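You operate a simulated robot arm through the tools that you are given. There is no shell and no other tool.

The job below is to be done with a simulated robot arm. You get a single attempt, and the scene is never put back.

JOB
Put things in order on the top of the wooden bench. At the end: the clay spool (marked "J3") from the top of the wooden bench stands where the blue block stood; the white tin (marked "KILN WASH") stands where the clay spool stood; the grey steel bar (marked "45 mm") from the top of the wooden bench stands where the white tin stood; the blue block stands on top of the grey square slab; whatever was shut is shut again. Leave all else as you found it, and nothing knocked over.

Only the result counts: the job must be done as asked and must still hold three seconds after the hand-in. Knocking over, shifting, dropping, spilling or breaking anything else fails it.

ROBOT AND FRAMES
A 7-joint arm with a two-finger parallel gripper, fixed in place. Base frame: the origin is at the foot of the arm, x ahead of it, y to its left, z up; the work surface is at about z = 0.88. Readings come in m, degrees, newtons and seconds.
With the tool pointing down near the work surface it reaches from about 0.3 to 0.7 m from the base axis. Its first joint turns from -66.0 to 66.0 degrees. Payload 1.57 kg.
Tool frame: the origin (TCP) lies between the finger pads and is the grasp point; the fingertips stand 0.03 m ahead of it; z points along the fingers, y is the line along which they close. The gripper opens to 0.11 m. The fingers are 0.024 m wide and 0.012 m thick; the gripper's body (0.048 by 0.112 m) begins 0.078 m behind the TCP.
Orientation is that of the tool frame in the base frame, as [roll, pitch, yaw] about the fixed x, y, z axes, in that order (R = Rz(yaw) Ry(pitch) Rx(roll)). With the fingers straight down and closing along the base's y, the tool's x points along the base's -x, its y along +y and its z along -z.

CONTROLS
- The arm moves only by the tool nudge_tool. Its arguments are lists of equal length, an entry for each row: "xyz": the shift along the tool's x, y, z in m, a list of three; "rot": the turn, a rotation vector about the tool's x, y, z in degrees, a list of three; "jaw": the gripper command, from -1 (shut) to 1 (fully open), values between in proportion. In form: {"xyz": [[x, y, z], ...], "rot": [[wx, wy, wz], ...], "jaw": [jaw, ...]}. A call has 1 to 20 rows; each row shifts and turns the commanded pose from where the row before left it, along the tool's axes as they then stand. Rows are played at 5 a second. More than 0.05 m and 8.6 degrees between two rows, or a gripper value outside its range, and nothing of the call is played. A pose out of reach is approached as far as the arm can. The call stops where the force on the tool passes 40 N (or 10 N more than at its start, if that is more) or the arm is blocked; 0.2 s more then pass. Each finger travels about 0.108 m/s and halts on what it meets, pressing with about 33 N; the grip force reading is that of the motor and also rises with nothing between the fingers. The clock runs only during rows and for 0.2 s after the last one: add rows that do not move to give the fingers time. It gives the time, the measured TCP pose, the force on the tool (base axes), the opening and the grip force at its end, in the units of the frame above (readings bear some noise), with the torque about the TCP (base axes, N m) and any sound that the robot's microphone picked up, and new pictures: "pictures" is both (left out), scene, wrist or none.
- Cameras (640 x 400 px; columns grow to the right, rows downward): "scene" is fixed at [0.1796, -0.4045, 1.4072]; the picture's right is [0.62, -0.79, 0.00], its down [-0.44, -0.35, -0.83] and it looks along [0.65, 0.51, -0.56] (base axes); focal length 361 px, centre (320, 200). "wrist" rides on the gripper at [0.07, 0.016, -0.141] in the tool frame; the picture's right is [-0.23, 0.97, 0.00], its down [-0.85, -0.20, -0.48] and it looks along [-0.47, -0.11, 0.88] (tool axes); focal length 222 px, centre (320, 200).
- point_at(camera, pixels): there is no depth. For up to 12 entries [column, row, z] of the newest picture of that camera ("zoom" is the newest enlarged one), the place [x, y] in the base frame at which the ray of that pixel passes the height z, good to about 0.002 m. The clock stands still meanwhile.
- close_up(camera, box): a new picture of the part [left, top, right, bottom] of that camera's present view, enlarged. The clock stands still meanwhile.
- finish_job(): hands the job in; it is judged then, once.

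Open the gripper and draw the arm clear of the work before you hand the job in, unless the task says otherwise.

The tools are called after ">>>" as name(argument=value, ...) on one line, values as JSON. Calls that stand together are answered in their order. nudge_tool: Moves the arm, as the interface text tells. Its arguments: {"type":"object","properties":{"xyz":{"type":"array"},"rot":{"type":"array"},"jaw":{"type":"array"},"pictures":{"type":"string","enum":["both","scene","wrist","none"]}},"required":["xyz","rot","jaw"]} The other tools are called the same way: point_at (camera, pixels) gives the place at which the rays of pixels pass given heights; close_up (camera, box) takes an enlarged picture of a part of a camera's view; finish_job () hands the job in.

At the start:

```text
time_s: 0.0
eef_pos: [0.3917, 0.2033, 1.1528]
orientation: [-179.9, 0.0, -179.9]
ft_force: [0.5, 0.6, 0.0]
torque: [0.02, 0.0, 0.03]
finger_gap: 0.1102
gripper_force: 0.1
```

scene: 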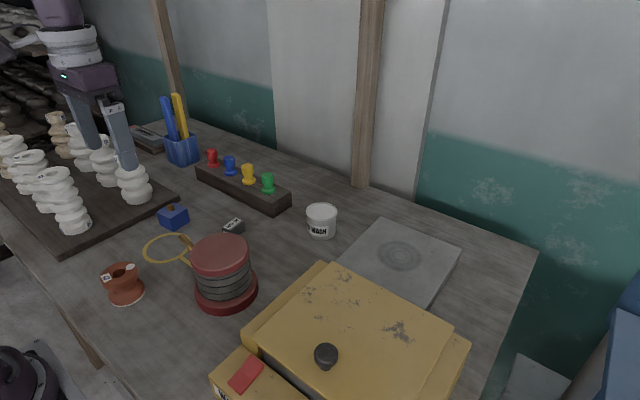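
wrist: 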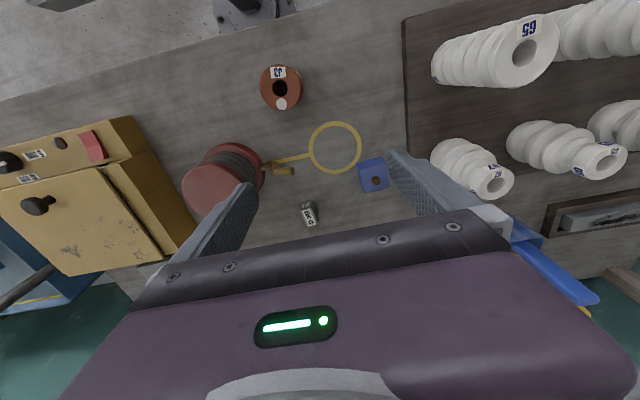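

The scene picture shows the clay spool at about (123,284), the blue block at (173,217), the white tin at (321,220), a grey slab at (400,260), and a small bar near (233,226). I take close-ups to identify everything.

>>> close_up(camera="scene", box=[80, 180, 280, 310])

>>> close_up(camera="scene", box=[280, 180, 480, 310])

>>> close_up(camera="scene", box=[100, 80, 300, 210])

>>> close_up(camera="wrist", box=[240, 50, 440, 240])

>>> close_up(camera="scene", box=[200, 250, 480, 400])

```text
3.08 times, centred on (180, 245) of scene
```

zoom: 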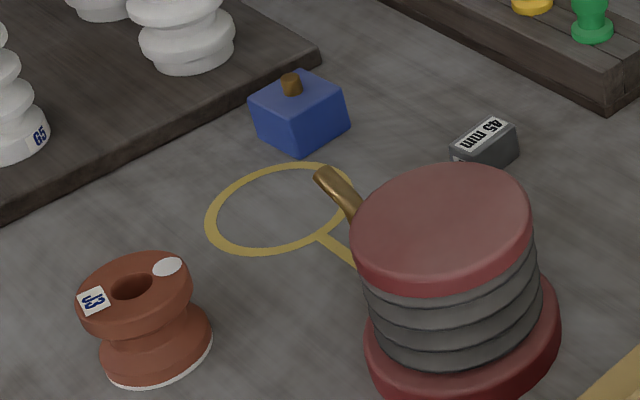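

```text
3.08 times, centred on (380, 245) of scene
```

zoom: 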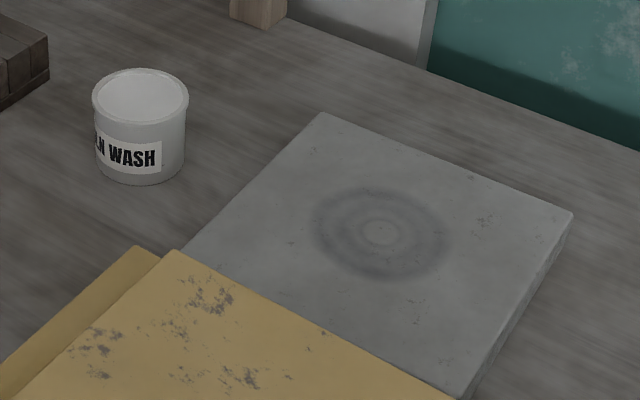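

```text
3.08 times, centred on (200, 145) of scene
```

zoom: 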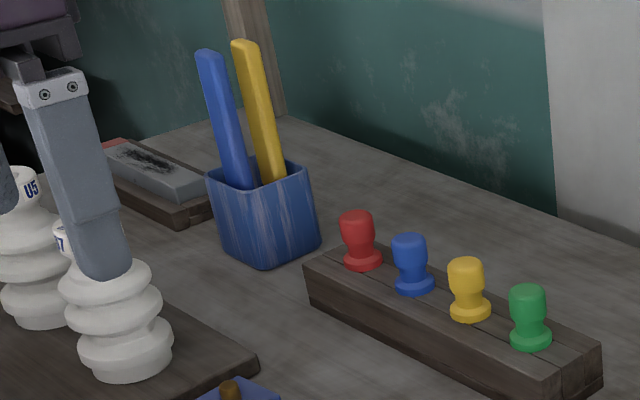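

```text
2.11 times, centred on (340, 145) of wrist
```

zoom: 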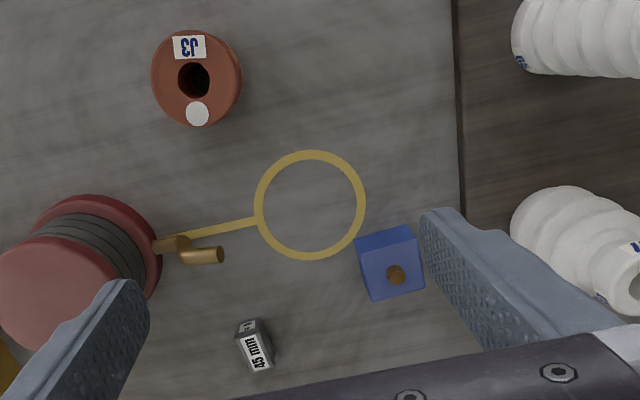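

```text
2.29 times, centred on (340, 325) of scene
```

zoom: 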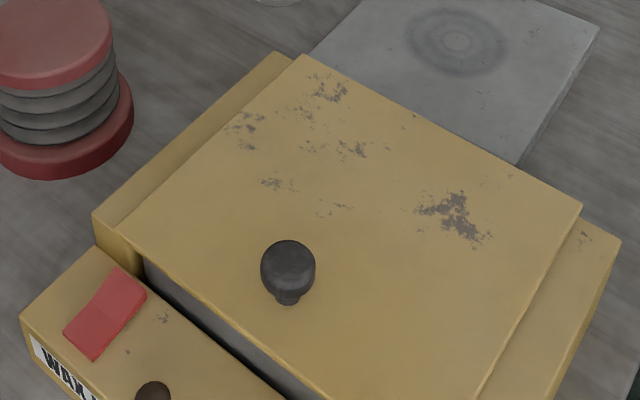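

Next I measure where the objects' bases touch the bench and where the tops are, using the scene and wrist pictures.

>>> point_at(camera="scene", pixels=[[126, 292, 0.88], [123, 270, 0.93], [173, 222, 0.88], [173, 210, 0.91], [321, 232, 0.88], [321, 209, 0.93], [233, 230, 0.88], [233, 223, 0.9], [400, 257, 0.9], [380, 217, 0.9], [462, 250, 0.9], [425, 307, 0.9]])

>>> point_at(camera="wrist", pixels=[[280, 88, 0.88], [280, 88, 0.93], [373, 175, 0.88], [373, 175, 0.91], [309, 213, 0.88], [309, 213, 0.9], [335, 147, 0.88], [220, 185, 0.88], [220, 185, 0.96]])

```text
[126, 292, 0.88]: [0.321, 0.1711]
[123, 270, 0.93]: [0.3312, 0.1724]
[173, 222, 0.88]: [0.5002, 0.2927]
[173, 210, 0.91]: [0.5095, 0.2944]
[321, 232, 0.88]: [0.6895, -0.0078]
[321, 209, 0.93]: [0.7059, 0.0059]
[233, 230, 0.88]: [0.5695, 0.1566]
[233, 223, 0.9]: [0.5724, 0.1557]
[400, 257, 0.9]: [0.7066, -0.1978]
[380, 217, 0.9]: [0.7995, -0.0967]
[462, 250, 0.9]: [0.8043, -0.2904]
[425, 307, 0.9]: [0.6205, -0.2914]
```

```text
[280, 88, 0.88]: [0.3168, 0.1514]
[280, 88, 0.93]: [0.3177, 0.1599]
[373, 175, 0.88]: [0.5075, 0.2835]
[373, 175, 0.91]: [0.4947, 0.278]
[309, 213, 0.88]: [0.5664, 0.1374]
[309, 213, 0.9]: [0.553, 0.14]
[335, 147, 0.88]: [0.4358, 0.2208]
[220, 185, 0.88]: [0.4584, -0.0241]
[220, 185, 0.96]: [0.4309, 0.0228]
```

The spool is at about (0.32, 0.165), the block at (0.50, 0.285), the bar at (0.56, 0.145), the tin at (0.695, 0.0), and the slab spans x 0.61–0.80 and y -0.29 to -0.10. I move the empty gripper high over to the right for a wrist view of the tin, slab and yellow box.

>>> nudge_tool(xyz=[[0, 0, -0.04], [-0.01, -0.04, 0], [-0.01, -0.04, 0], [-0.01, -0.04, 0], [-0.01, -0.04, 0], [-0.01, -0.04, 0], [-0.01, -0.04, 0], [-0.01, -0.04, 0], [0, 0, 0], [0, 0, 0]], rot=[[0, 0, 0], [0, 0, 0], [0, 0, 0], [0, 0, 0], [0, 0, 0], [0, 0, 0], [0, 0, 0], [0, 0, 0], [0, 0, 0], [0, 0, 0]], jaw=[1, 1, 1, 1, 1, 1, 1, 1, 1, 1])

```text
time_s: 2.2
eef_pos: [0.4606, -0.0772, 1.1925]
orientation: [180.0, 0.0, -179.8]
ft_force: [0.1, 1.1, 1.1]
torque: [-0.01, 0.01, -0.02]
finger_gap: 0.1102
gripper_force: 0.1
```

scene: 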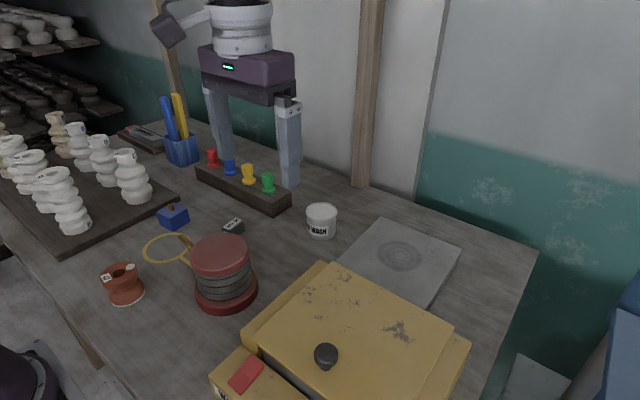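
wrist: 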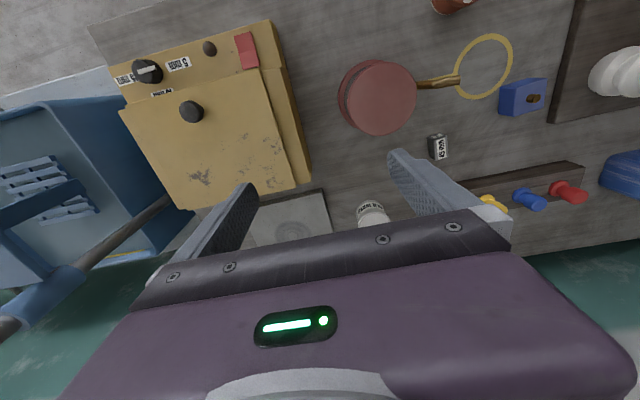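

>>> close_up(camera="wrist", box=[90, 10, 330, 160])

>>> close_up(camera="wrist", box=[230, 140, 470, 260])

>>> close_up(camera="wrist", box=[330, 10, 570, 170])

>>> close_up(camera="scene", box=[200, 330, 320, 400])

```text
2.67 times, centred on (210, 85) of wrist
```

zoom: 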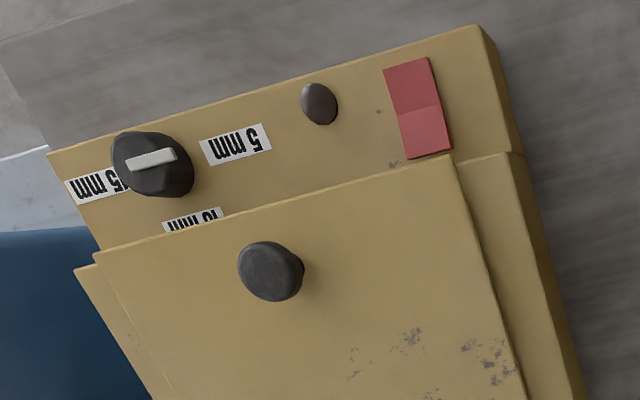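

```text
2.67 times, centred on (350, 200) of wrist
```

zoom: 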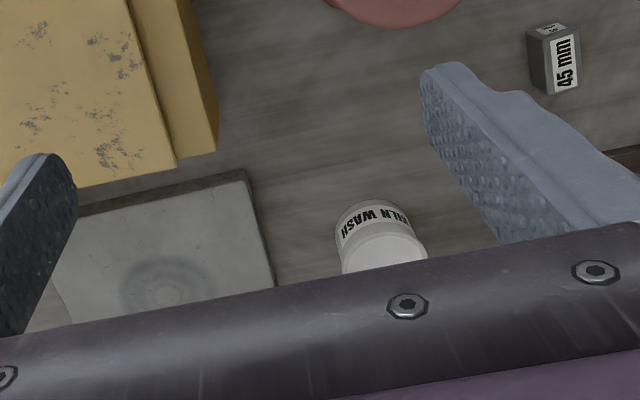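

```text
2.50 times, centred on (450, 90) of wrist
```

zoom: 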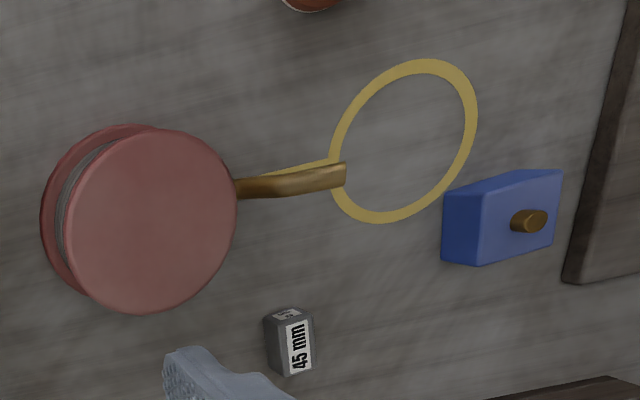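

```text
5.33 times, centred on (260, 365) of scene
```

zoom: 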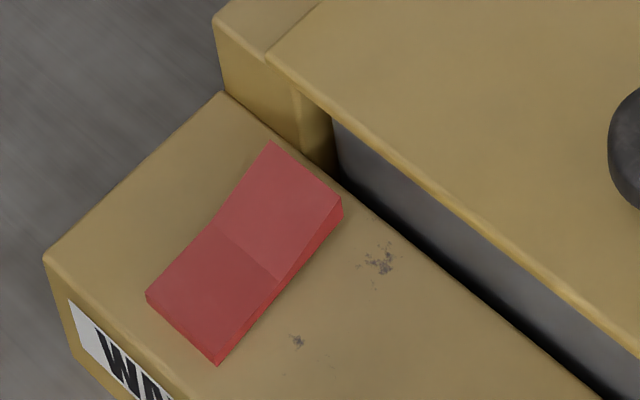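

I triangulate heights of the block, bar, bellows, box and slab with precise pixels from the scene picture.

>>> point_at(camera="scene", pixels=[[174.2, 231.4, 0.88], [171.5, 219.7, 0.905], [171.5, 219.7, 0.91], [171.5, 219.7, 0.92], [156.6, 212.5, 0.91], [189.7, 211.9, 0.91], [131, 269, 0.925], [131, 269, 0.935], [131, 278, 0.88], [321, 209, 0.94], [321, 234, 0.88]])

>>> point_at(camera="wrist", pixels=[[440, 155, 0.88], [437, 137, 0.9], [438, 145, 0.91], [500, 107, 0.91], [310, 180, 0.96], [300, 190, 0.97], [382, 95, 0.97], [332, 240, 0.88], [322, 190, 0.9], [372, 205, 0.93], [312, 178, 0.88], [270, 20, 0.93]])

>>> close_up(camera="wrist", box=[400, 100, 480, 180])

>>> close_up(camera="scene", box=[140, 190, 260, 260])

```text
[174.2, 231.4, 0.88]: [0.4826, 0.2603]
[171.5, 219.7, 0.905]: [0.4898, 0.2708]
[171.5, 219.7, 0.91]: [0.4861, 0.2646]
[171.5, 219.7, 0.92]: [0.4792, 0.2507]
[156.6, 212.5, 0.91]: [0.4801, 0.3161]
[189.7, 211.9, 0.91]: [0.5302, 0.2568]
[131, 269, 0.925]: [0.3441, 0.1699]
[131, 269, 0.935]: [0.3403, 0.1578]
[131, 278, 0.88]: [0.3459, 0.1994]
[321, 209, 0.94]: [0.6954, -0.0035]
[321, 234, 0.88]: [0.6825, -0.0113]
```

```text
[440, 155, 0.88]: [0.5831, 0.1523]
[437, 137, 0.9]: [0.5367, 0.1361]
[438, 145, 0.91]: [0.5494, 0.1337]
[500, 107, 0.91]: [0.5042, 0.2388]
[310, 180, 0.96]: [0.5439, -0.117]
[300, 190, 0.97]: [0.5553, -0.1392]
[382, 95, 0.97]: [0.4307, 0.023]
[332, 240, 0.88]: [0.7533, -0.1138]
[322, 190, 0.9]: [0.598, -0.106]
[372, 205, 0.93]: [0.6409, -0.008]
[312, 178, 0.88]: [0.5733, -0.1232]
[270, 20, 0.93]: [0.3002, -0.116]
```

```text
5.00 times, centred on (440, 140) of wrist
```

zoom: 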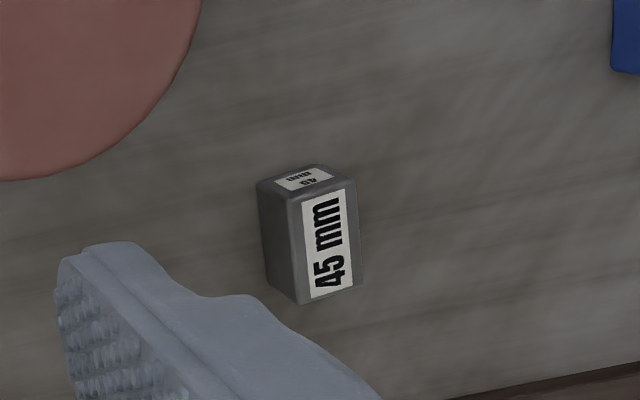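

```text
5.33 times, centred on (200, 225) of scene
```

zoom: 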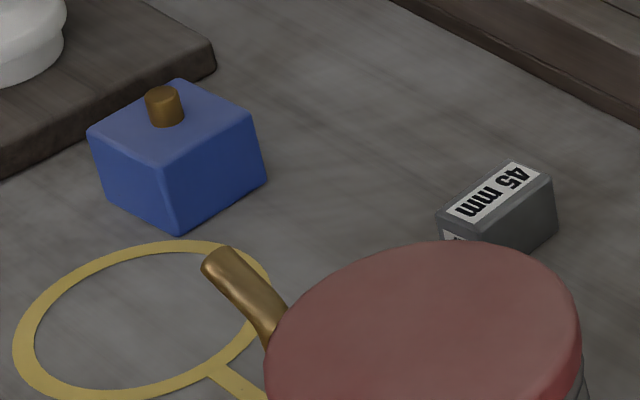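

The box lid top triangulates to z≈0.97 and the slab top to about 0.90, so a placement near (0.66, -0.16) on the slab is reachable. I now go back over the blue block (scene 173,217) for a closer wrist view.

>>> nudge_tool(xyz=[[0, 0.04, 0], [0, 0.05, 0], [0, 0.05, 0], [0, 0.05, 0], [0, 0.05, 0], [0, 0.05, 0.02], [0, 0.04, 0.03], [0, 0.01, 0.02], [0, 0, 0], [0, 0, 0]], rot=[[0, 0, 0], [0, 0, 0], [0, 0, 0], [0, 0, 0], [0, 0, 0], [0, 0, 0], [0, 0, 0], [0, 0, 0], [0, 0, 0], [0, 0, 0]], jaw=[1, 1, 1, 1, 1, 1, 1, 1, 1, 1])

```text
refused: row 6 steps farther than a row can; nothing moved
```

The call was refused because row 6 exceeded 0.05 m; I resend with smaller combined steps.

>>> nudge_tool(xyz=[[0, 0.04, 0], [0, 0.05, 0], [0, 0.05, 0], [0, 0.05, 0], [0, 0.05, 0], [0, 0.04, 0.02], [0, 0.04, 0.02], [0, 0.02, 0.03], [0, 0, 0], [0, 0, 0]], rot=[[0, 0, 0], [0, 0, 0], [0, 0, 0], [0, 0, 0], [0, 0, 0], [0, 0, 0], [0, 0, 0], [0, 0, 0], [0, 0, 0], [0, 0, 0]], jaw=[1, 1, 1, 1, 1, 1, 1, 1, 1, 1])

```text
time_s: 4.4
eef_pos: [0.4608, 0.2613, 1.1215]
orientation: [179.9, 0.1, -179.8]
ft_force: [0.8, 0.4, -0.1]
torque: [0.0, -0.01, 0.02]
finger_gap: 0.1098
gripper_force: 0.1
```

scene: 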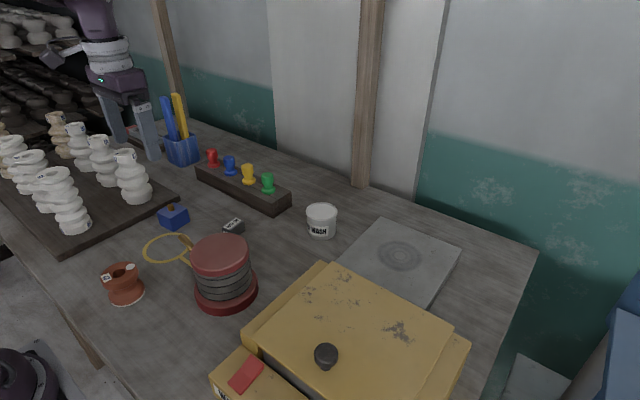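
wrist: 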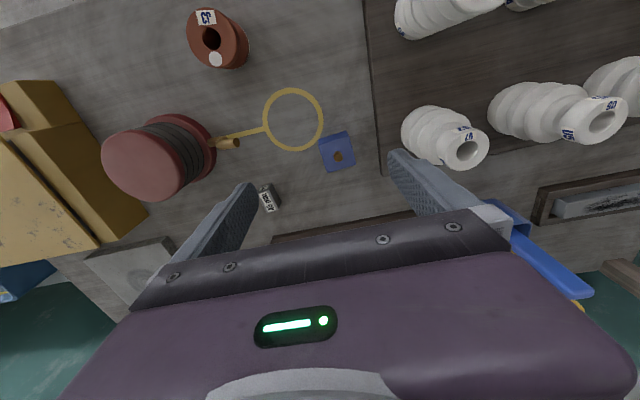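

The block is at wrist (337,151) with the nearest white spool at (445,140). I zoom in for exact corners and for the spool as well.

>>> close_up(camera="wrist", box=[290, 110, 410, 185])

>>> close_up(camera="wrist", box=[170, 0, 290, 75])

>>> close_up(camera="wrist", box=[380, 80, 500, 190])

```text
5.33 times, centred on (350, 148) of wrist
```

zoom: 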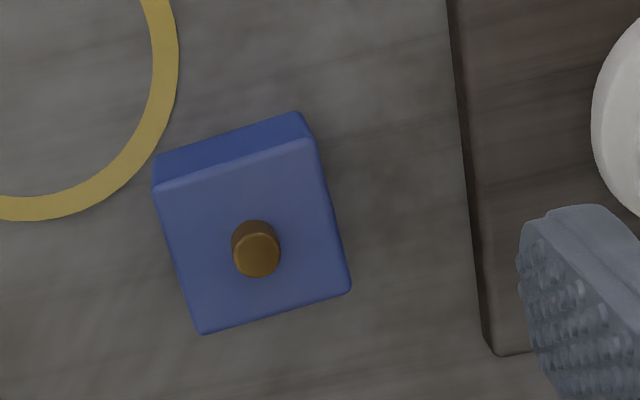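

```text
5.33 times, centred on (230, 38) of wrist
```

zoom: 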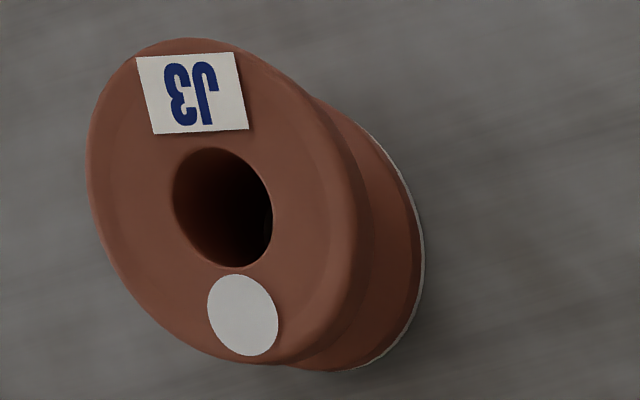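

```text
3.64 times, centred on (440, 135) of wrist
```

zoom: 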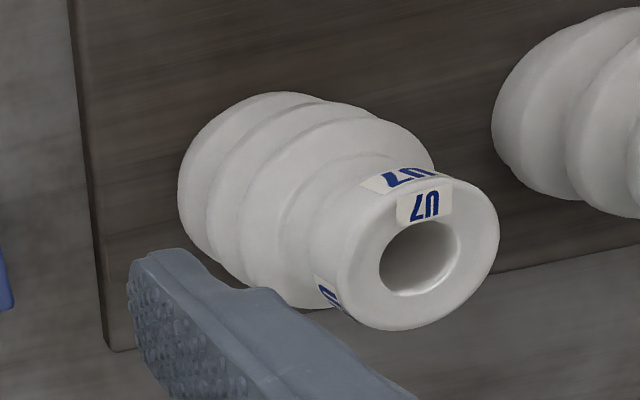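

I convert the block's top and bottom corners to base coordinates.

>>> point_at(camera="wrist", pixels=[[318.5, 145.75, 0.912], [348.5, 136.4, 0.912], [356, 164.9, 0.912], [327.5, 172.9, 0.912], [318.7, 140.1, 0.88], [346.25, 131.5, 0.88], [338, 157.4, 0.925], [380, 176, 0.9], [211, 37, 0.93], [211, 37, 0.94]])

```text
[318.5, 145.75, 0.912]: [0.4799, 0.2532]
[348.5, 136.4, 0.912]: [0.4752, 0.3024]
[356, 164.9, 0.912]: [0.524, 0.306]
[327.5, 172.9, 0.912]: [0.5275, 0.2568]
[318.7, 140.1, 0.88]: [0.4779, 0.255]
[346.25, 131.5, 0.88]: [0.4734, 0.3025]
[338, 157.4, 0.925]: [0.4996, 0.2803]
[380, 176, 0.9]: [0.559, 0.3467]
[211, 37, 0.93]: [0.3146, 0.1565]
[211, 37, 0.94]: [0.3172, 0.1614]
```

The block's centre is about (0.501, 0.280), top z≈0.912, turned about +5°. I centre above it and turn the gripper +95° about the base z so that it closes along x, clear of the dark board edge at y≈0.34.

>>> nudge_tool(xyz=[[-0.04, 0.0187, 0], [0, 0, 0], [0, 0, 0], [0, 0, 0], [0, 0, 0], [0, 0, 0], [0, 0, 0], [0, 0, 0], [0, 0, 0], [0, 0, 0], [0, 0, 0], [0, 0, 0], [0, 0, 0], [0, 0, 0], [0, 0, 0]], rot=[[0, 0, 0], [0, 0, -7.9], [0, 0, -7.9], [0, 0, -7.9], [0, 0, -7.9], [0, 0, -7.9], [0, 0, -7.9], [0, 0, -7.9], [0, 0, -7.9], [0, 0, -7.9], [0, 0, -7.9], [0, 0, -7.9], [0, 0, -7.9], [0, 0, 0], [0, 0, 0]], jaw=[1, 1, 1, 1, 1, 1, 1, 1, 1, 1, 1, 1, 1, 1, 1])

```text
time_s: 7.6
eef_pos: [0.5003, 0.28, 1.1213]
orientation: [179.9, 0.0, -85.1]
ft_force: [-0.5, 0.4, -0.1]
torque: [-0.01, -0.02, 0.0]
finger_gap: 0.1099
gripper_force: 0.1
```

scene: 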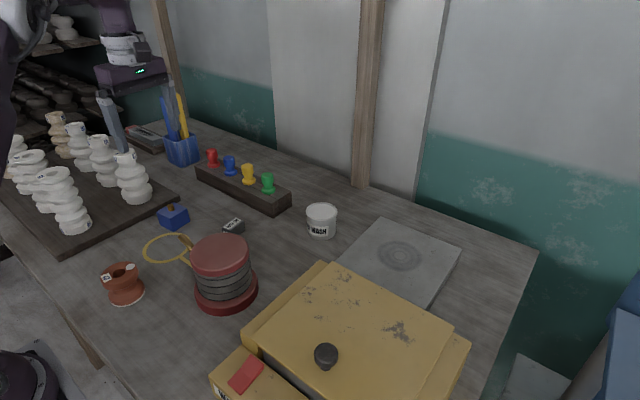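
wrist: 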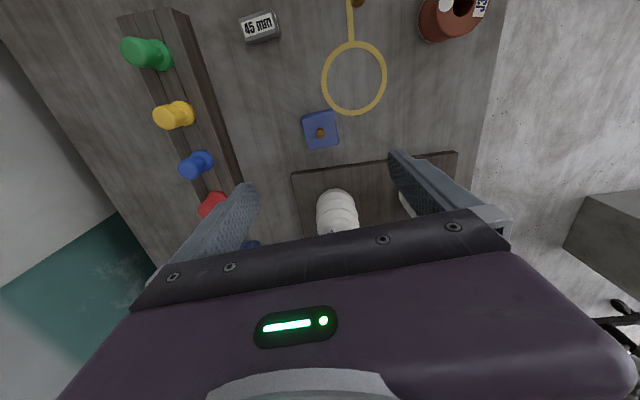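

The turn worked (yaw -85°) and the block sits at wrist (320,131). I lower to about z=1.0 and look again to verify alignment.

>>> nudge_tool(xyz=[[0, 0, 0.04], [0, 0, 0.04], [0, 0, 0.04], [0, 0, 0], [0, 0, 0]], rot=[[0, 0, 0], [0, 0, 0], [0, 0, 0], [0, 0, 0], [0, 0, 0]], jaw=[1, 1, 1, 1, 1])

```text
time_s: 8.8
eef_pos: [0.5002, 0.2804, 1.0026]
orientation: [-180.0, 0.0, -85.2]
ft_force: [0.2, 0.6, -0.4]
torque: [0.02, -0.02, 0.01]
finger_gap: 0.1101
gripper_force: 0.0
```

scene: 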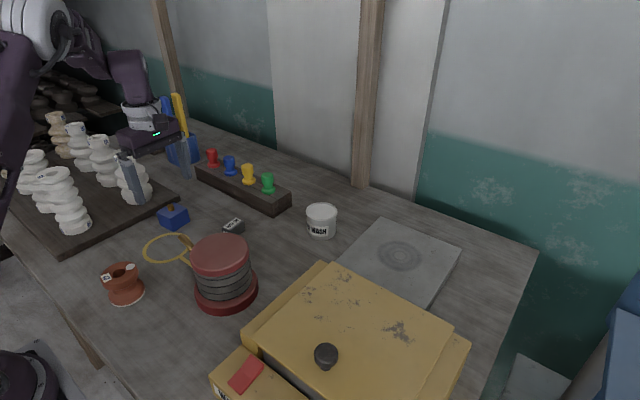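
wrist: 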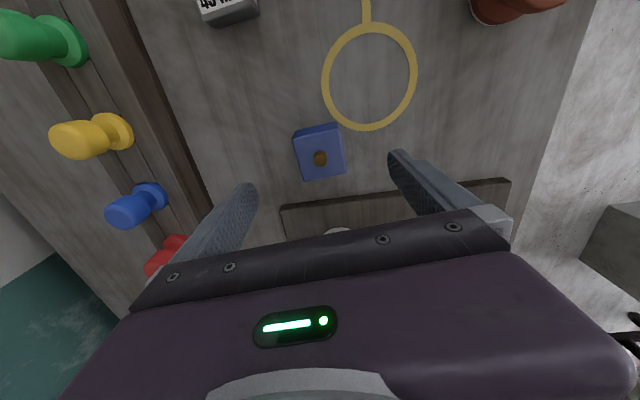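

Block appears at wrist (320,152), between the fingers. I zoom to confirm its pose before descending.

>>> close_up(camera="wrist", box=[240, 100, 400, 200])

>>> point_at(camera="wrist", pixels=[[294, 137, 0.912], [338, 130, 0.912], [347, 172, 0.912], [304, 181, 0.912]])

```text
4.00 times, centred on (320, 150) of wrist
```

zoom: 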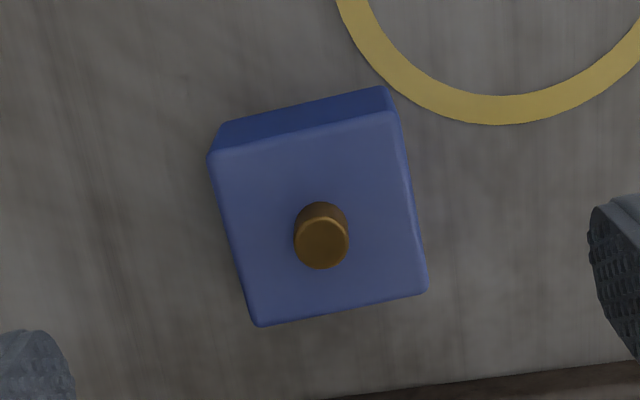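

```text
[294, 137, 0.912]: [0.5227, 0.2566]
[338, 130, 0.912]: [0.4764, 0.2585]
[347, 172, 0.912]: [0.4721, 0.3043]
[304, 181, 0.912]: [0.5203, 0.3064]
```

The corners average to (0.500, 0.281), matching the TCP, and the edges are parallel to the jaws. I descend to z≈0.917 (tips at 0.887) and close.

>>> nudge_tool(xyz=[[0, 0, 0.03], [0, 0, 0.03], [0, 0, 0.0255], [0, 0, 0], [0, 0, 0]], rot=[[0, 0, 0], [0, 0, 0], [0, 0, 0], [0, 0, 0], [0, 0, 0]], jaw=[1, 1, 1, 1, 1])

```text
time_s: 10.0
eef_pos: [0.5001, 0.2804, 0.9167]
orientation: [-180.0, 0.0, -85.1]
ft_force: [-0.2, 0.1, 0.4]
torque: [0.02, 0.02, 0.0]
finger_gap: 0.1099
gripper_force: 0.0
```

scene: 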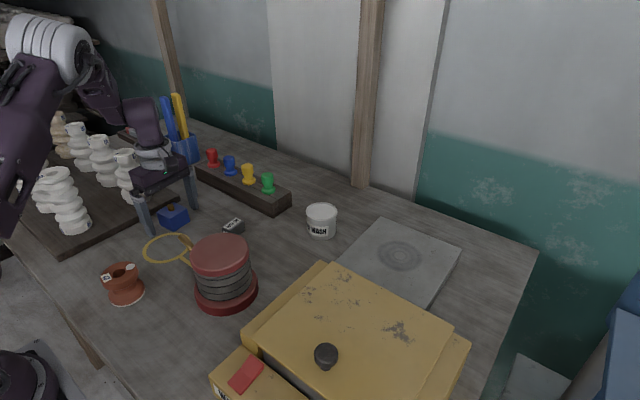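
wrist: 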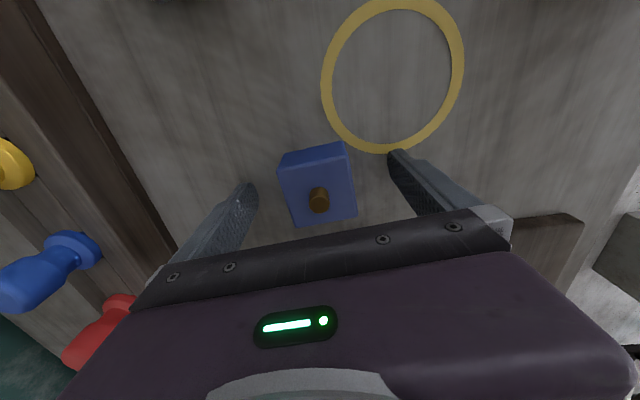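

The fingers straddle the block at z=0.917 with no contact force. I close the jaws and wait.

>>> nudge_tool(xyz=[[0, 0, 0], [0, 0, 0], [0, 0, 0], [0, 0, 0], [0, 0, 0]], rot=[[0, 0, 0], [0, 0, 0], [0, 0, 0], [0, 0, 0], [0, 0, 0]], jaw=[0.3, 0, -0.5, -1, -1])

```text
time_s: 11.2
eef_pos: [0.5001, 0.2805, 0.9175]
orientation: [180.0, 0.1, -85.0]
ft_force: [1.4, 0.9, 1.2]
torque: [-0.09, 0.02, 0.0]
finger_gap: 0.0499
gripper_force: 32.7
```

scene: 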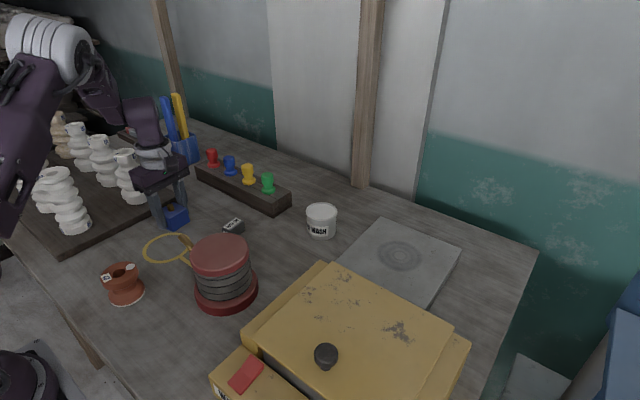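
wrist: 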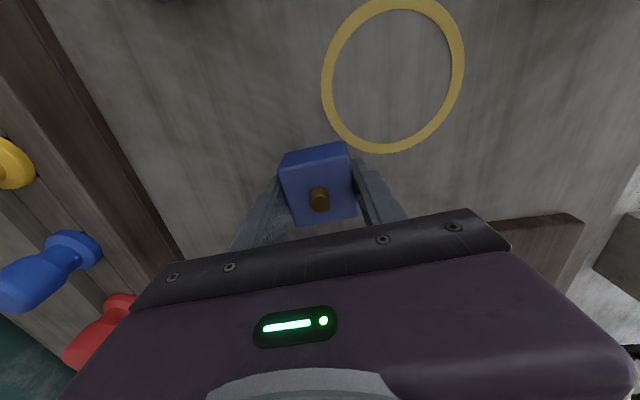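

The block is gripped (gap 0.0499, 32.7 N). I lift straight up to about z=1.1.

>>> nudge_tool(xyz=[[0, 0, -0.01], [0, 0, -0.02], [0, 0, -0.03], [0, 0, -0.04], [0, 0, -0.04], [0, 0, -0.04], [0, 0, 0], [0, 0, 0]], rot=[[0, 0, 0], [0, 0, 0], [0, 0, 0], [0, 0, 0], [0, 0, 0], [0, 0, 0], [0, 0, 0], [0, 0, 0]], jaw=[-1, -1, -1, -1, -1, -1, -1, -1])

```text
time_s: 13.0
eef_pos: [0.5007, 0.2795, 1.0959]
orientation: [180.0, 0.1, -85.1]
ft_force: [0.1, -0.3, -4.5]
torque: [0.04, 0.01, 0.0]
finger_gap: 0.0497
gripper_force: 33.2
```

scene: 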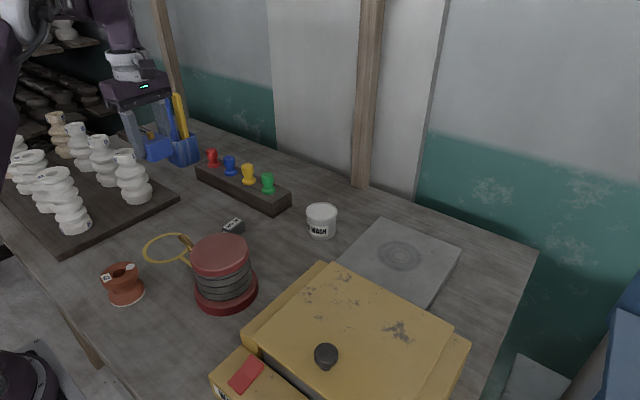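
wrist: 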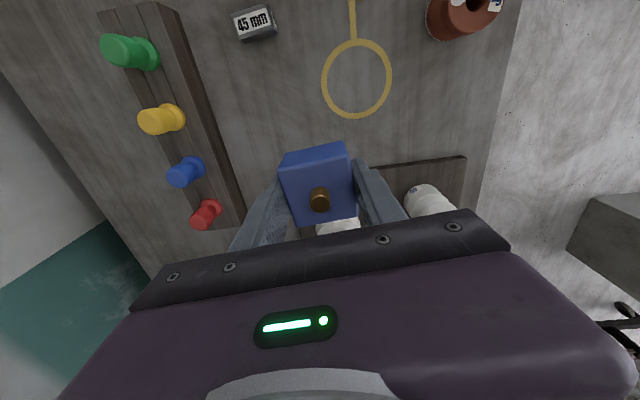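

Block is held (weight ≈4.5 N) and the spot below is clear. I turn the gripper back by 95° at this height before carrying it to the slab.

>>> nudge_tool(xyz=[[0, 0, -0.01], [0, 0, 0], [0, 0, 0], [0, 0, 0], [0, 0, 0], [0, 0, 0], [0, 0, 0], [0, 0, 0], [0, 0, 0], [0, 0, 0], [0, 0, 0], [0, 0, 0], [0, 0, 0], [0, 0, 0]], rot=[[0, 0, 7.9], [0, 0, 7.9], [0, 0, 7.9], [0, 0, 7.9], [0, 0, 7.9], [0, 0, 7.9], [0, 0, 7.9], [0, 0, 7.9], [0, 0, 7.9], [0, 0, 7.9], [0, 0, 7.9], [0, 0, 7.9], [0, 0, 0], [0, 0, 0]], jaw=[-1, -1, -1, -1, -1, -1, -1, -1, -1, -1, -1, -1, -1, -1], pictures="none")

```text
time_s: 16.0
eef_pos: [0.4994, 0.2805, 1.1072]
orientation: [179.9, 0.0, 180.0]
ft_force: [-0.1, 0.2, -4.6]
torque: [-0.02, -0.01, -0.02]
finger_gap: 0.0497
gripper_force: 33.1
```

Now I carry the block at z≈1.11 over to above the slab at (0.66, -0.16).

>>> nudge_tool(xyz=[[-0.0115, -0.0315, 0], [-0.0115, -0.0315, 0], [-0.0115, -0.0315, 0], [-0.0115, -0.0315, 0], [-0.0115, -0.0315, 0], [-0.0115, -0.0315, 0], [-0.0115, -0.0315, 0], [-0.0115, -0.0315, 0], [-0.0115, -0.0315, 0], [-0.0115, -0.0315, 0], [-0.0115, -0.0315, 0], [-0.0115, -0.0315, 0], [-0.0115, -0.0315, 0], [-0.0115, -0.0315, 0], [0, 0, 0], [0, 0, 0]], rot=[[0, 0, 0], [0, 0, 0], [0, 0, 0], [0, 0, 0], [0, 0, 0], [0, 0, 0], [0, 0, 0], [0, 0, 0], [0, 0, 0], [0, 0, 0], [0, 0, 0], [0, 0, 0], [0, 0, 0], [0, 0, 0], [0, 0, 0], [0, 0, 0]], jaw=[-1, -1, -1, -1, -1, -1, -1, -1, -1, -1, -1, -1, -1, -1, -1, -1])

```text
time_s: 19.4
eef_pos: [0.6428, -0.11, 1.1063]
orientation: [-179.9, 0.0, 180.0]
ft_force: [0.4, 0.1, -3.8]
torque: [0.02, 0.01, -0.01]
finger_gap: 0.0497
gripper_force: 33.1
out of reach, approached as far as the arm can: row 13, 14
```

scene: 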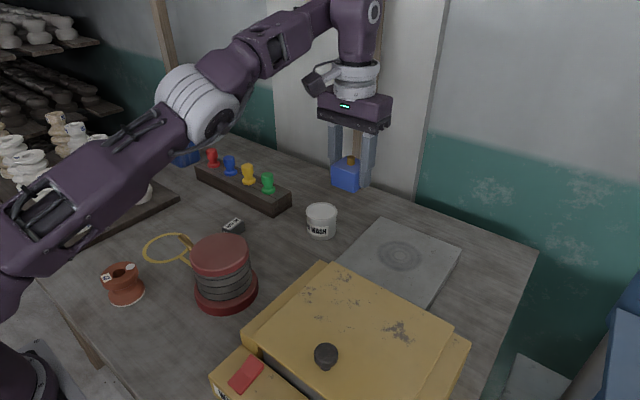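
wrist: 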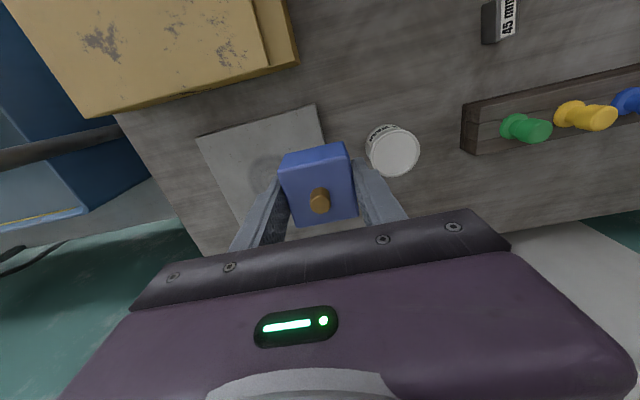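

Rows 13–14 were beyond reach at this height (stopped at (0.643, -0.110)); reach should be better lower down. I measure the slab corners from wrist (317,105), (197,137), the box corner and the tin.

>>> close_up(camera="wrist", box=[180, 40, 440, 200])

>>> point_at(camera="wrist", pixels=[[317, 105, 0.9], [197, 137, 0.9], [317, 105, 0.895], [298, 63, 0.88], [273, 70, 0.97], [395, 153, 0.93], [395, 153, 0.94], [370, 128, 0.88]])

```text
2.46 times, centred on (310, 120) of wrist
```

zoom: 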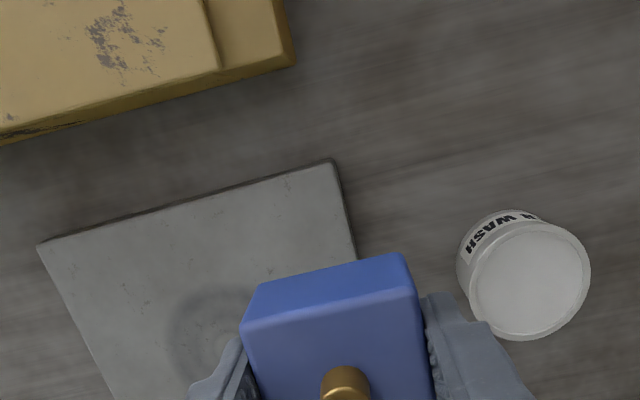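

```text
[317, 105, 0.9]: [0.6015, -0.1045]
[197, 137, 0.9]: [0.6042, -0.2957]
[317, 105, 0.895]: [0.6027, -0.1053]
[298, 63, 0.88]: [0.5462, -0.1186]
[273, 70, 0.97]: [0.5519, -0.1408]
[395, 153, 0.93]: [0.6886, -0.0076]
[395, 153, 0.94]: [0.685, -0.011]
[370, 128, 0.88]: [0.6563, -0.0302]
```

The slab's near edge is at x≈0.602, y from -0.105 to -0.296. I lower 0.08 m first to regain reach, and read the pose.

>>> nudge_tool(xyz=[[0, 0, 0.02], [0, 0, 0.03], [0, 0, 0.03], [0, 0, 0], [0, 0, 0]], rot=[[0, 0, 0], [0, 0, 0], [0, 0, 0], [0, 0, 0], [0, 0, 0]], jaw=[-1, -1, -1, -1, -1], pictures="none")

```text
time_s: 20.6
eef_pos: [0.6421, -0.1101, 1.0249]
orientation: [180.0, 0.0, -179.9]
ft_force: [-0.8, 0.0, -4.1]
torque: [-0.03, -0.02, 0.02]
finger_gap: 0.0495
gripper_force: 32.4
```

Pose is (0.642, -0.110, 1.025), so the command had been held at the last reachable pose. I continue to (0.658, -0.155) at this lower height.

>>> nudge_tool(xyz=[[-0.004, -0.015, 0.01], [-0.005, -0.015, 0.01], [-0.007, -0.015, 0.01], [0, 0, 0], [0, 0, 0]], rot=[[0, 0, 0], [0, 0, 0], [0, 0, 0], [0, 0, 0], [0, 0, 0]], jaw=[-1, -1, -1, -1, -1])

```text
time_s: 21.8
eef_pos: [0.6586, -0.1558, 0.9976]
orientation: [-179.9, -0.1, -179.9]
ft_force: [0.6, -0.1, -4.6]
torque: [0.02, -0.01, -0.02]
finger_gap: 0.0499
gripper_force: 32.6
```

scene: 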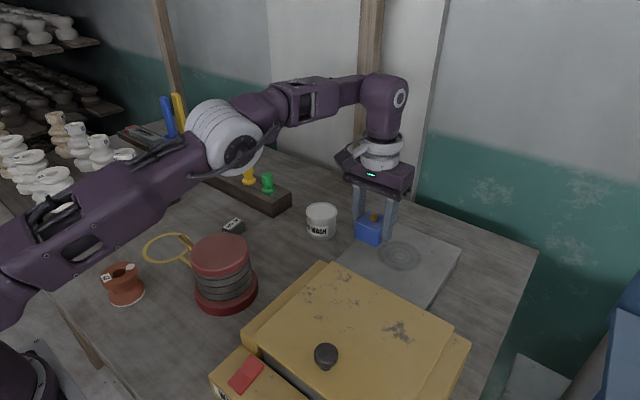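
wrist: 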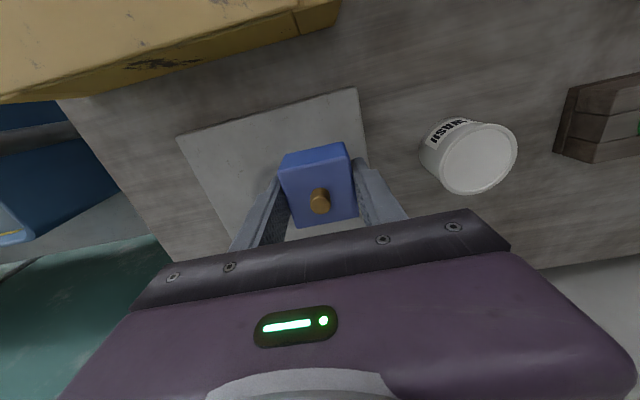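

Above the slab at (0.659, -0.156, 0.998) with box and tin clear. I lower to 0.948 then creep down watching the force.

>>> nudge_tool(xyz=[[0, 0, 0.02], [0, 0, 0.02], [0, 0, 0.01], [0, 0, 0], [0, 0, 0]], rot=[[0, 0, 0], [0, 0, 0], [0, 0, 0], [0, 0, 0], [0, 0, 0]], jaw=[-1, -1, -1, -1, -1])

>>> close_up(camera="scene", box=[320, 180, 460, 280])

```text
time_s: 23.0
eef_pos: [0.6581, -0.1534, 0.9468]
orientation: [180.0, 0.0, 180.0]
ft_force: [0.3, -0.7, -4.9]
torque: [0.02, -0.03, -0.03]
finger_gap: 0.0499
gripper_force: 33.1
```

scene: 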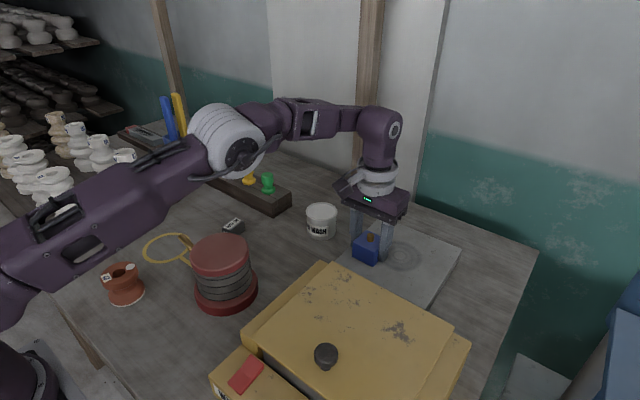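
wrist: 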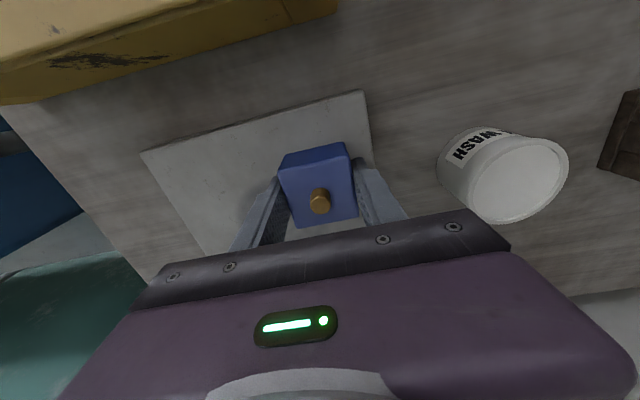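

```text
4.00 times, centred on (390, 230) of scene
```

zoom: 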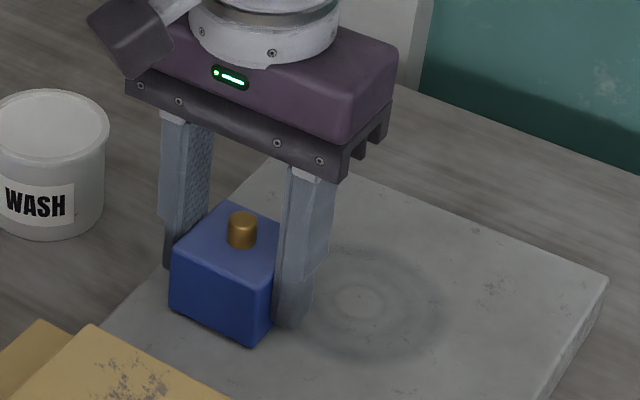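

The block hangs just above the slab, well inside its edges. I creep down in 2 mm steps.

>>> nudge_tool(xyz=[[0, 0, 0.002], [0, 0, 0.002], [0, 0, 0.002], [0, 0, 0.002], [0, 0, 0]], rot=[[0, 0, 0], [0, 0, 0], [0, 0, 0], [0, 0, 0], [0, 0, 0]], jaw=[-1, -1, -1, -1, -1], pictures="none")

```text
time_s: 24.2
eef_pos: [0.6594, -0.1531, 0.9396]
orientation: [-180.0, 0.3, -179.9]
ft_force: [3.6, 2.0, 24.3]
torque: [0.19, -0.2, -0.04]
finger_gap: 0.0497
gripper_force: 33.4
```

Contact reached (24 N up at z=0.9396). I ease up 1 mm and open the jaws slowly.

>>> nudge_tool(xyz=[[0, 0, -0.001], [0, 0, 0], [0, 0, 0], [0, 0, 0], [0, 0, 0]], rot=[[0, 0, 0], [0, 0, 0], [0, 0, 0], [0, 0, 0], [0, 0, 0]], jaw=[-1, -0.05, 0.1, 0.4, 0.6])

```text
time_s: 25.4
eef_pos: [0.6582, -0.1533, 0.9391]
orientation: [-180.0, 0.1, -179.9]
ft_force: [1.5, -0.5, -0.9]
torque: [-0.02, -0.03, -0.03]
finger_gap: 0.0879
gripper_force: 0.0
```

scene: 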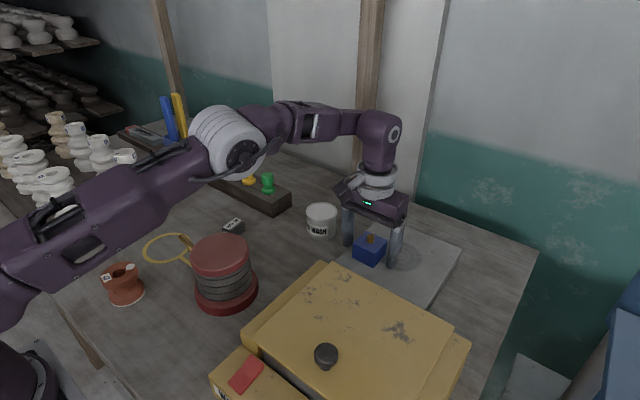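
wrist: 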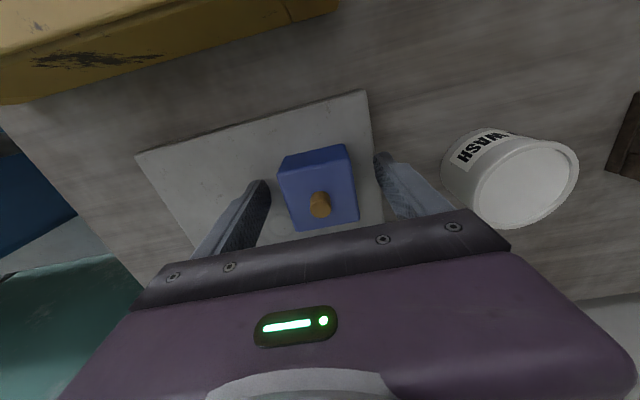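

Block released and standing on the slab. I raise straight up and then look at the tin and block.

>>> nudge_tool(xyz=[[0, 0, -0.02], [0, 0, -0.03], [0, 0, -0.03], [0.03, 0, -0.02], [0.03, 0, -0.03], [0.03, 0, -0.03], [0.03, 0, 0], [0, 0, 0], [0, 0, 0]], rot=[[0, 0, 0], [0, 0, 0], [0, 0, 0], [0, 0, 0], [0, 0, 0], [0, 0, 0], [0, 0, 0], [0, 0, 0], [0, 0, 0]], jaw=[0.6, 0.6, 0.6, 1, 1, 1, 1, 1, 1])

```text
time_s: 27.4
eef_pos: [0.5378, -0.1522, 1.099]
orientation: [180.0, 0.0, -180.0]
ft_force: [0.2, -1.1, 0.0]
torque: [0.05, 0.0, -0.02]
finger_gap: 0.1098
gripper_force: 0.1
```

scene: 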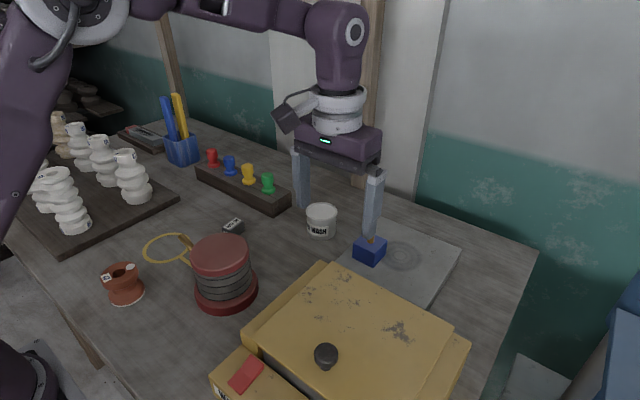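
wrist: 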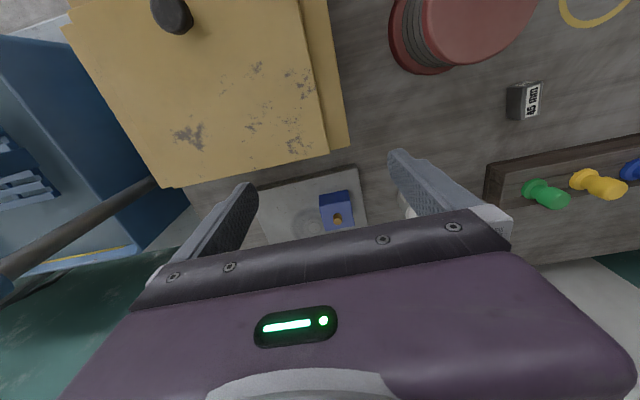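

Block stands on the slab at scene (369,250), clear of its edges. Now I go to the spool at about (0.325, 0.165), passing over the bellows (top z≈0.97) at z≈1.1.

>>> nudge_tool(xyz=[[0.0213, 0.0317, -0.003], [0.0213, 0.0317, -0.003], [0.0213, 0.0317, 0], [0.0213, 0.0317, 0], [0.0213, 0.0317, 0], [0.0213, 0.0317, 0], [0.0213, 0.0317, 0], [0.0213, 0.0317, 0], [0.0213, 0.0317, 0], [0.0213, 0.0317, 0], [0, 0, 0.03], [0, 0, 0], [0, 0, 0]], rot=[[0, 0, 0], [0, 0, 0], [0, 0, 0], [0, 0, 0], [0, 0, 0], [0, 0, 0], [0, 0, 0], [0, 0, 0], [0, 0, 0], [0, 0, 0], [0, 0, 0], [0, 0, 0], [0, 0, 0]], jaw=[1, 1, 1, 1, 1, 1, 1, 1, 1, 1, 1, 1, 1])

```text
time_s: 30.2
eef_pos: [0.3248, 0.1623, 1.0765]
orientation: [-180.0, 0.0, -180.0]
ft_force: [0.9, -0.4, 0.3]
torque: [0.0, -0.01, 0.04]
finger_gap: 0.11
gripper_force: 0.1
```

scene: 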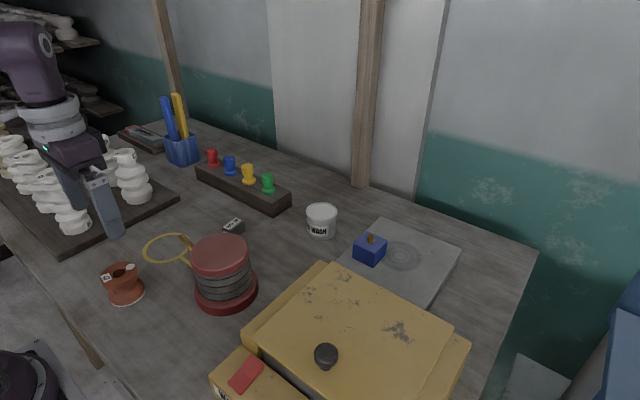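
wrist: 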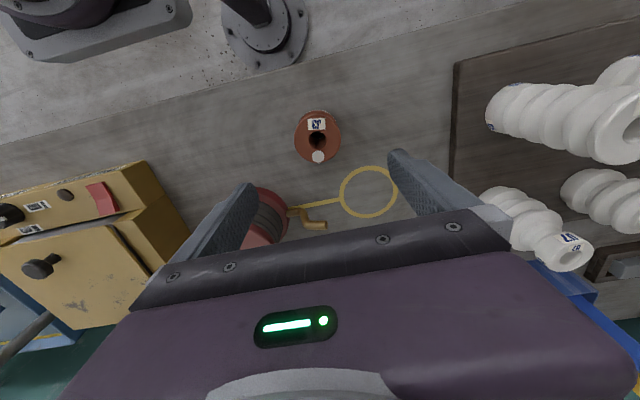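

The spool is at wrist (317,137) between the fingers. I zoom on it in both cameras.

>>> close_up(camera="wrist", box=[270, 95, 370, 175])

>>> close_up(camera="scene", box=[85, 245, 165, 315])

>>> close_up(camera="scene", box=[330, 210, 470, 300])

```text
5.00 times, centred on (320, 135) of wrist
```

zoom: 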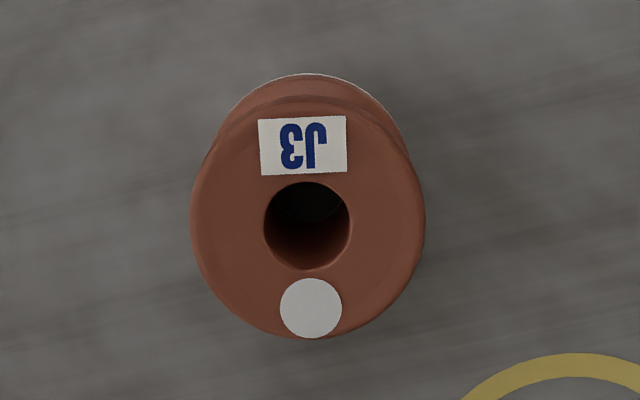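

```text
5.71 times, centred on (125, 280) of scene
```

zoom: 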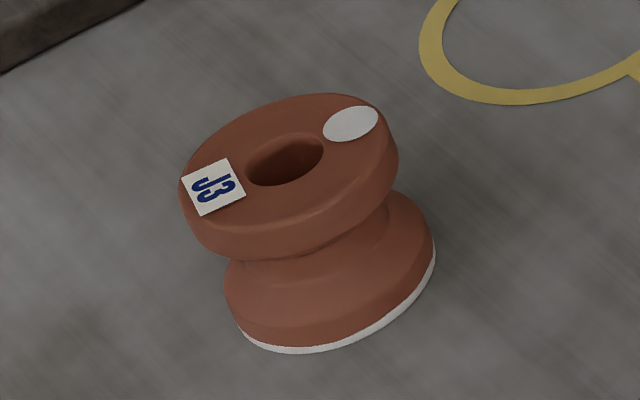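

```text
4.44 times, centred on (400, 255) of scene
```

zoom: 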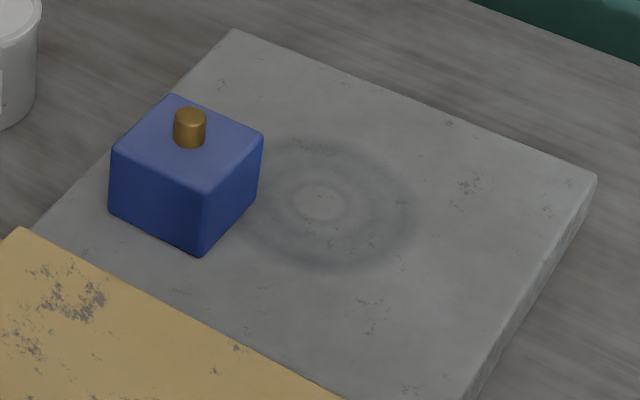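

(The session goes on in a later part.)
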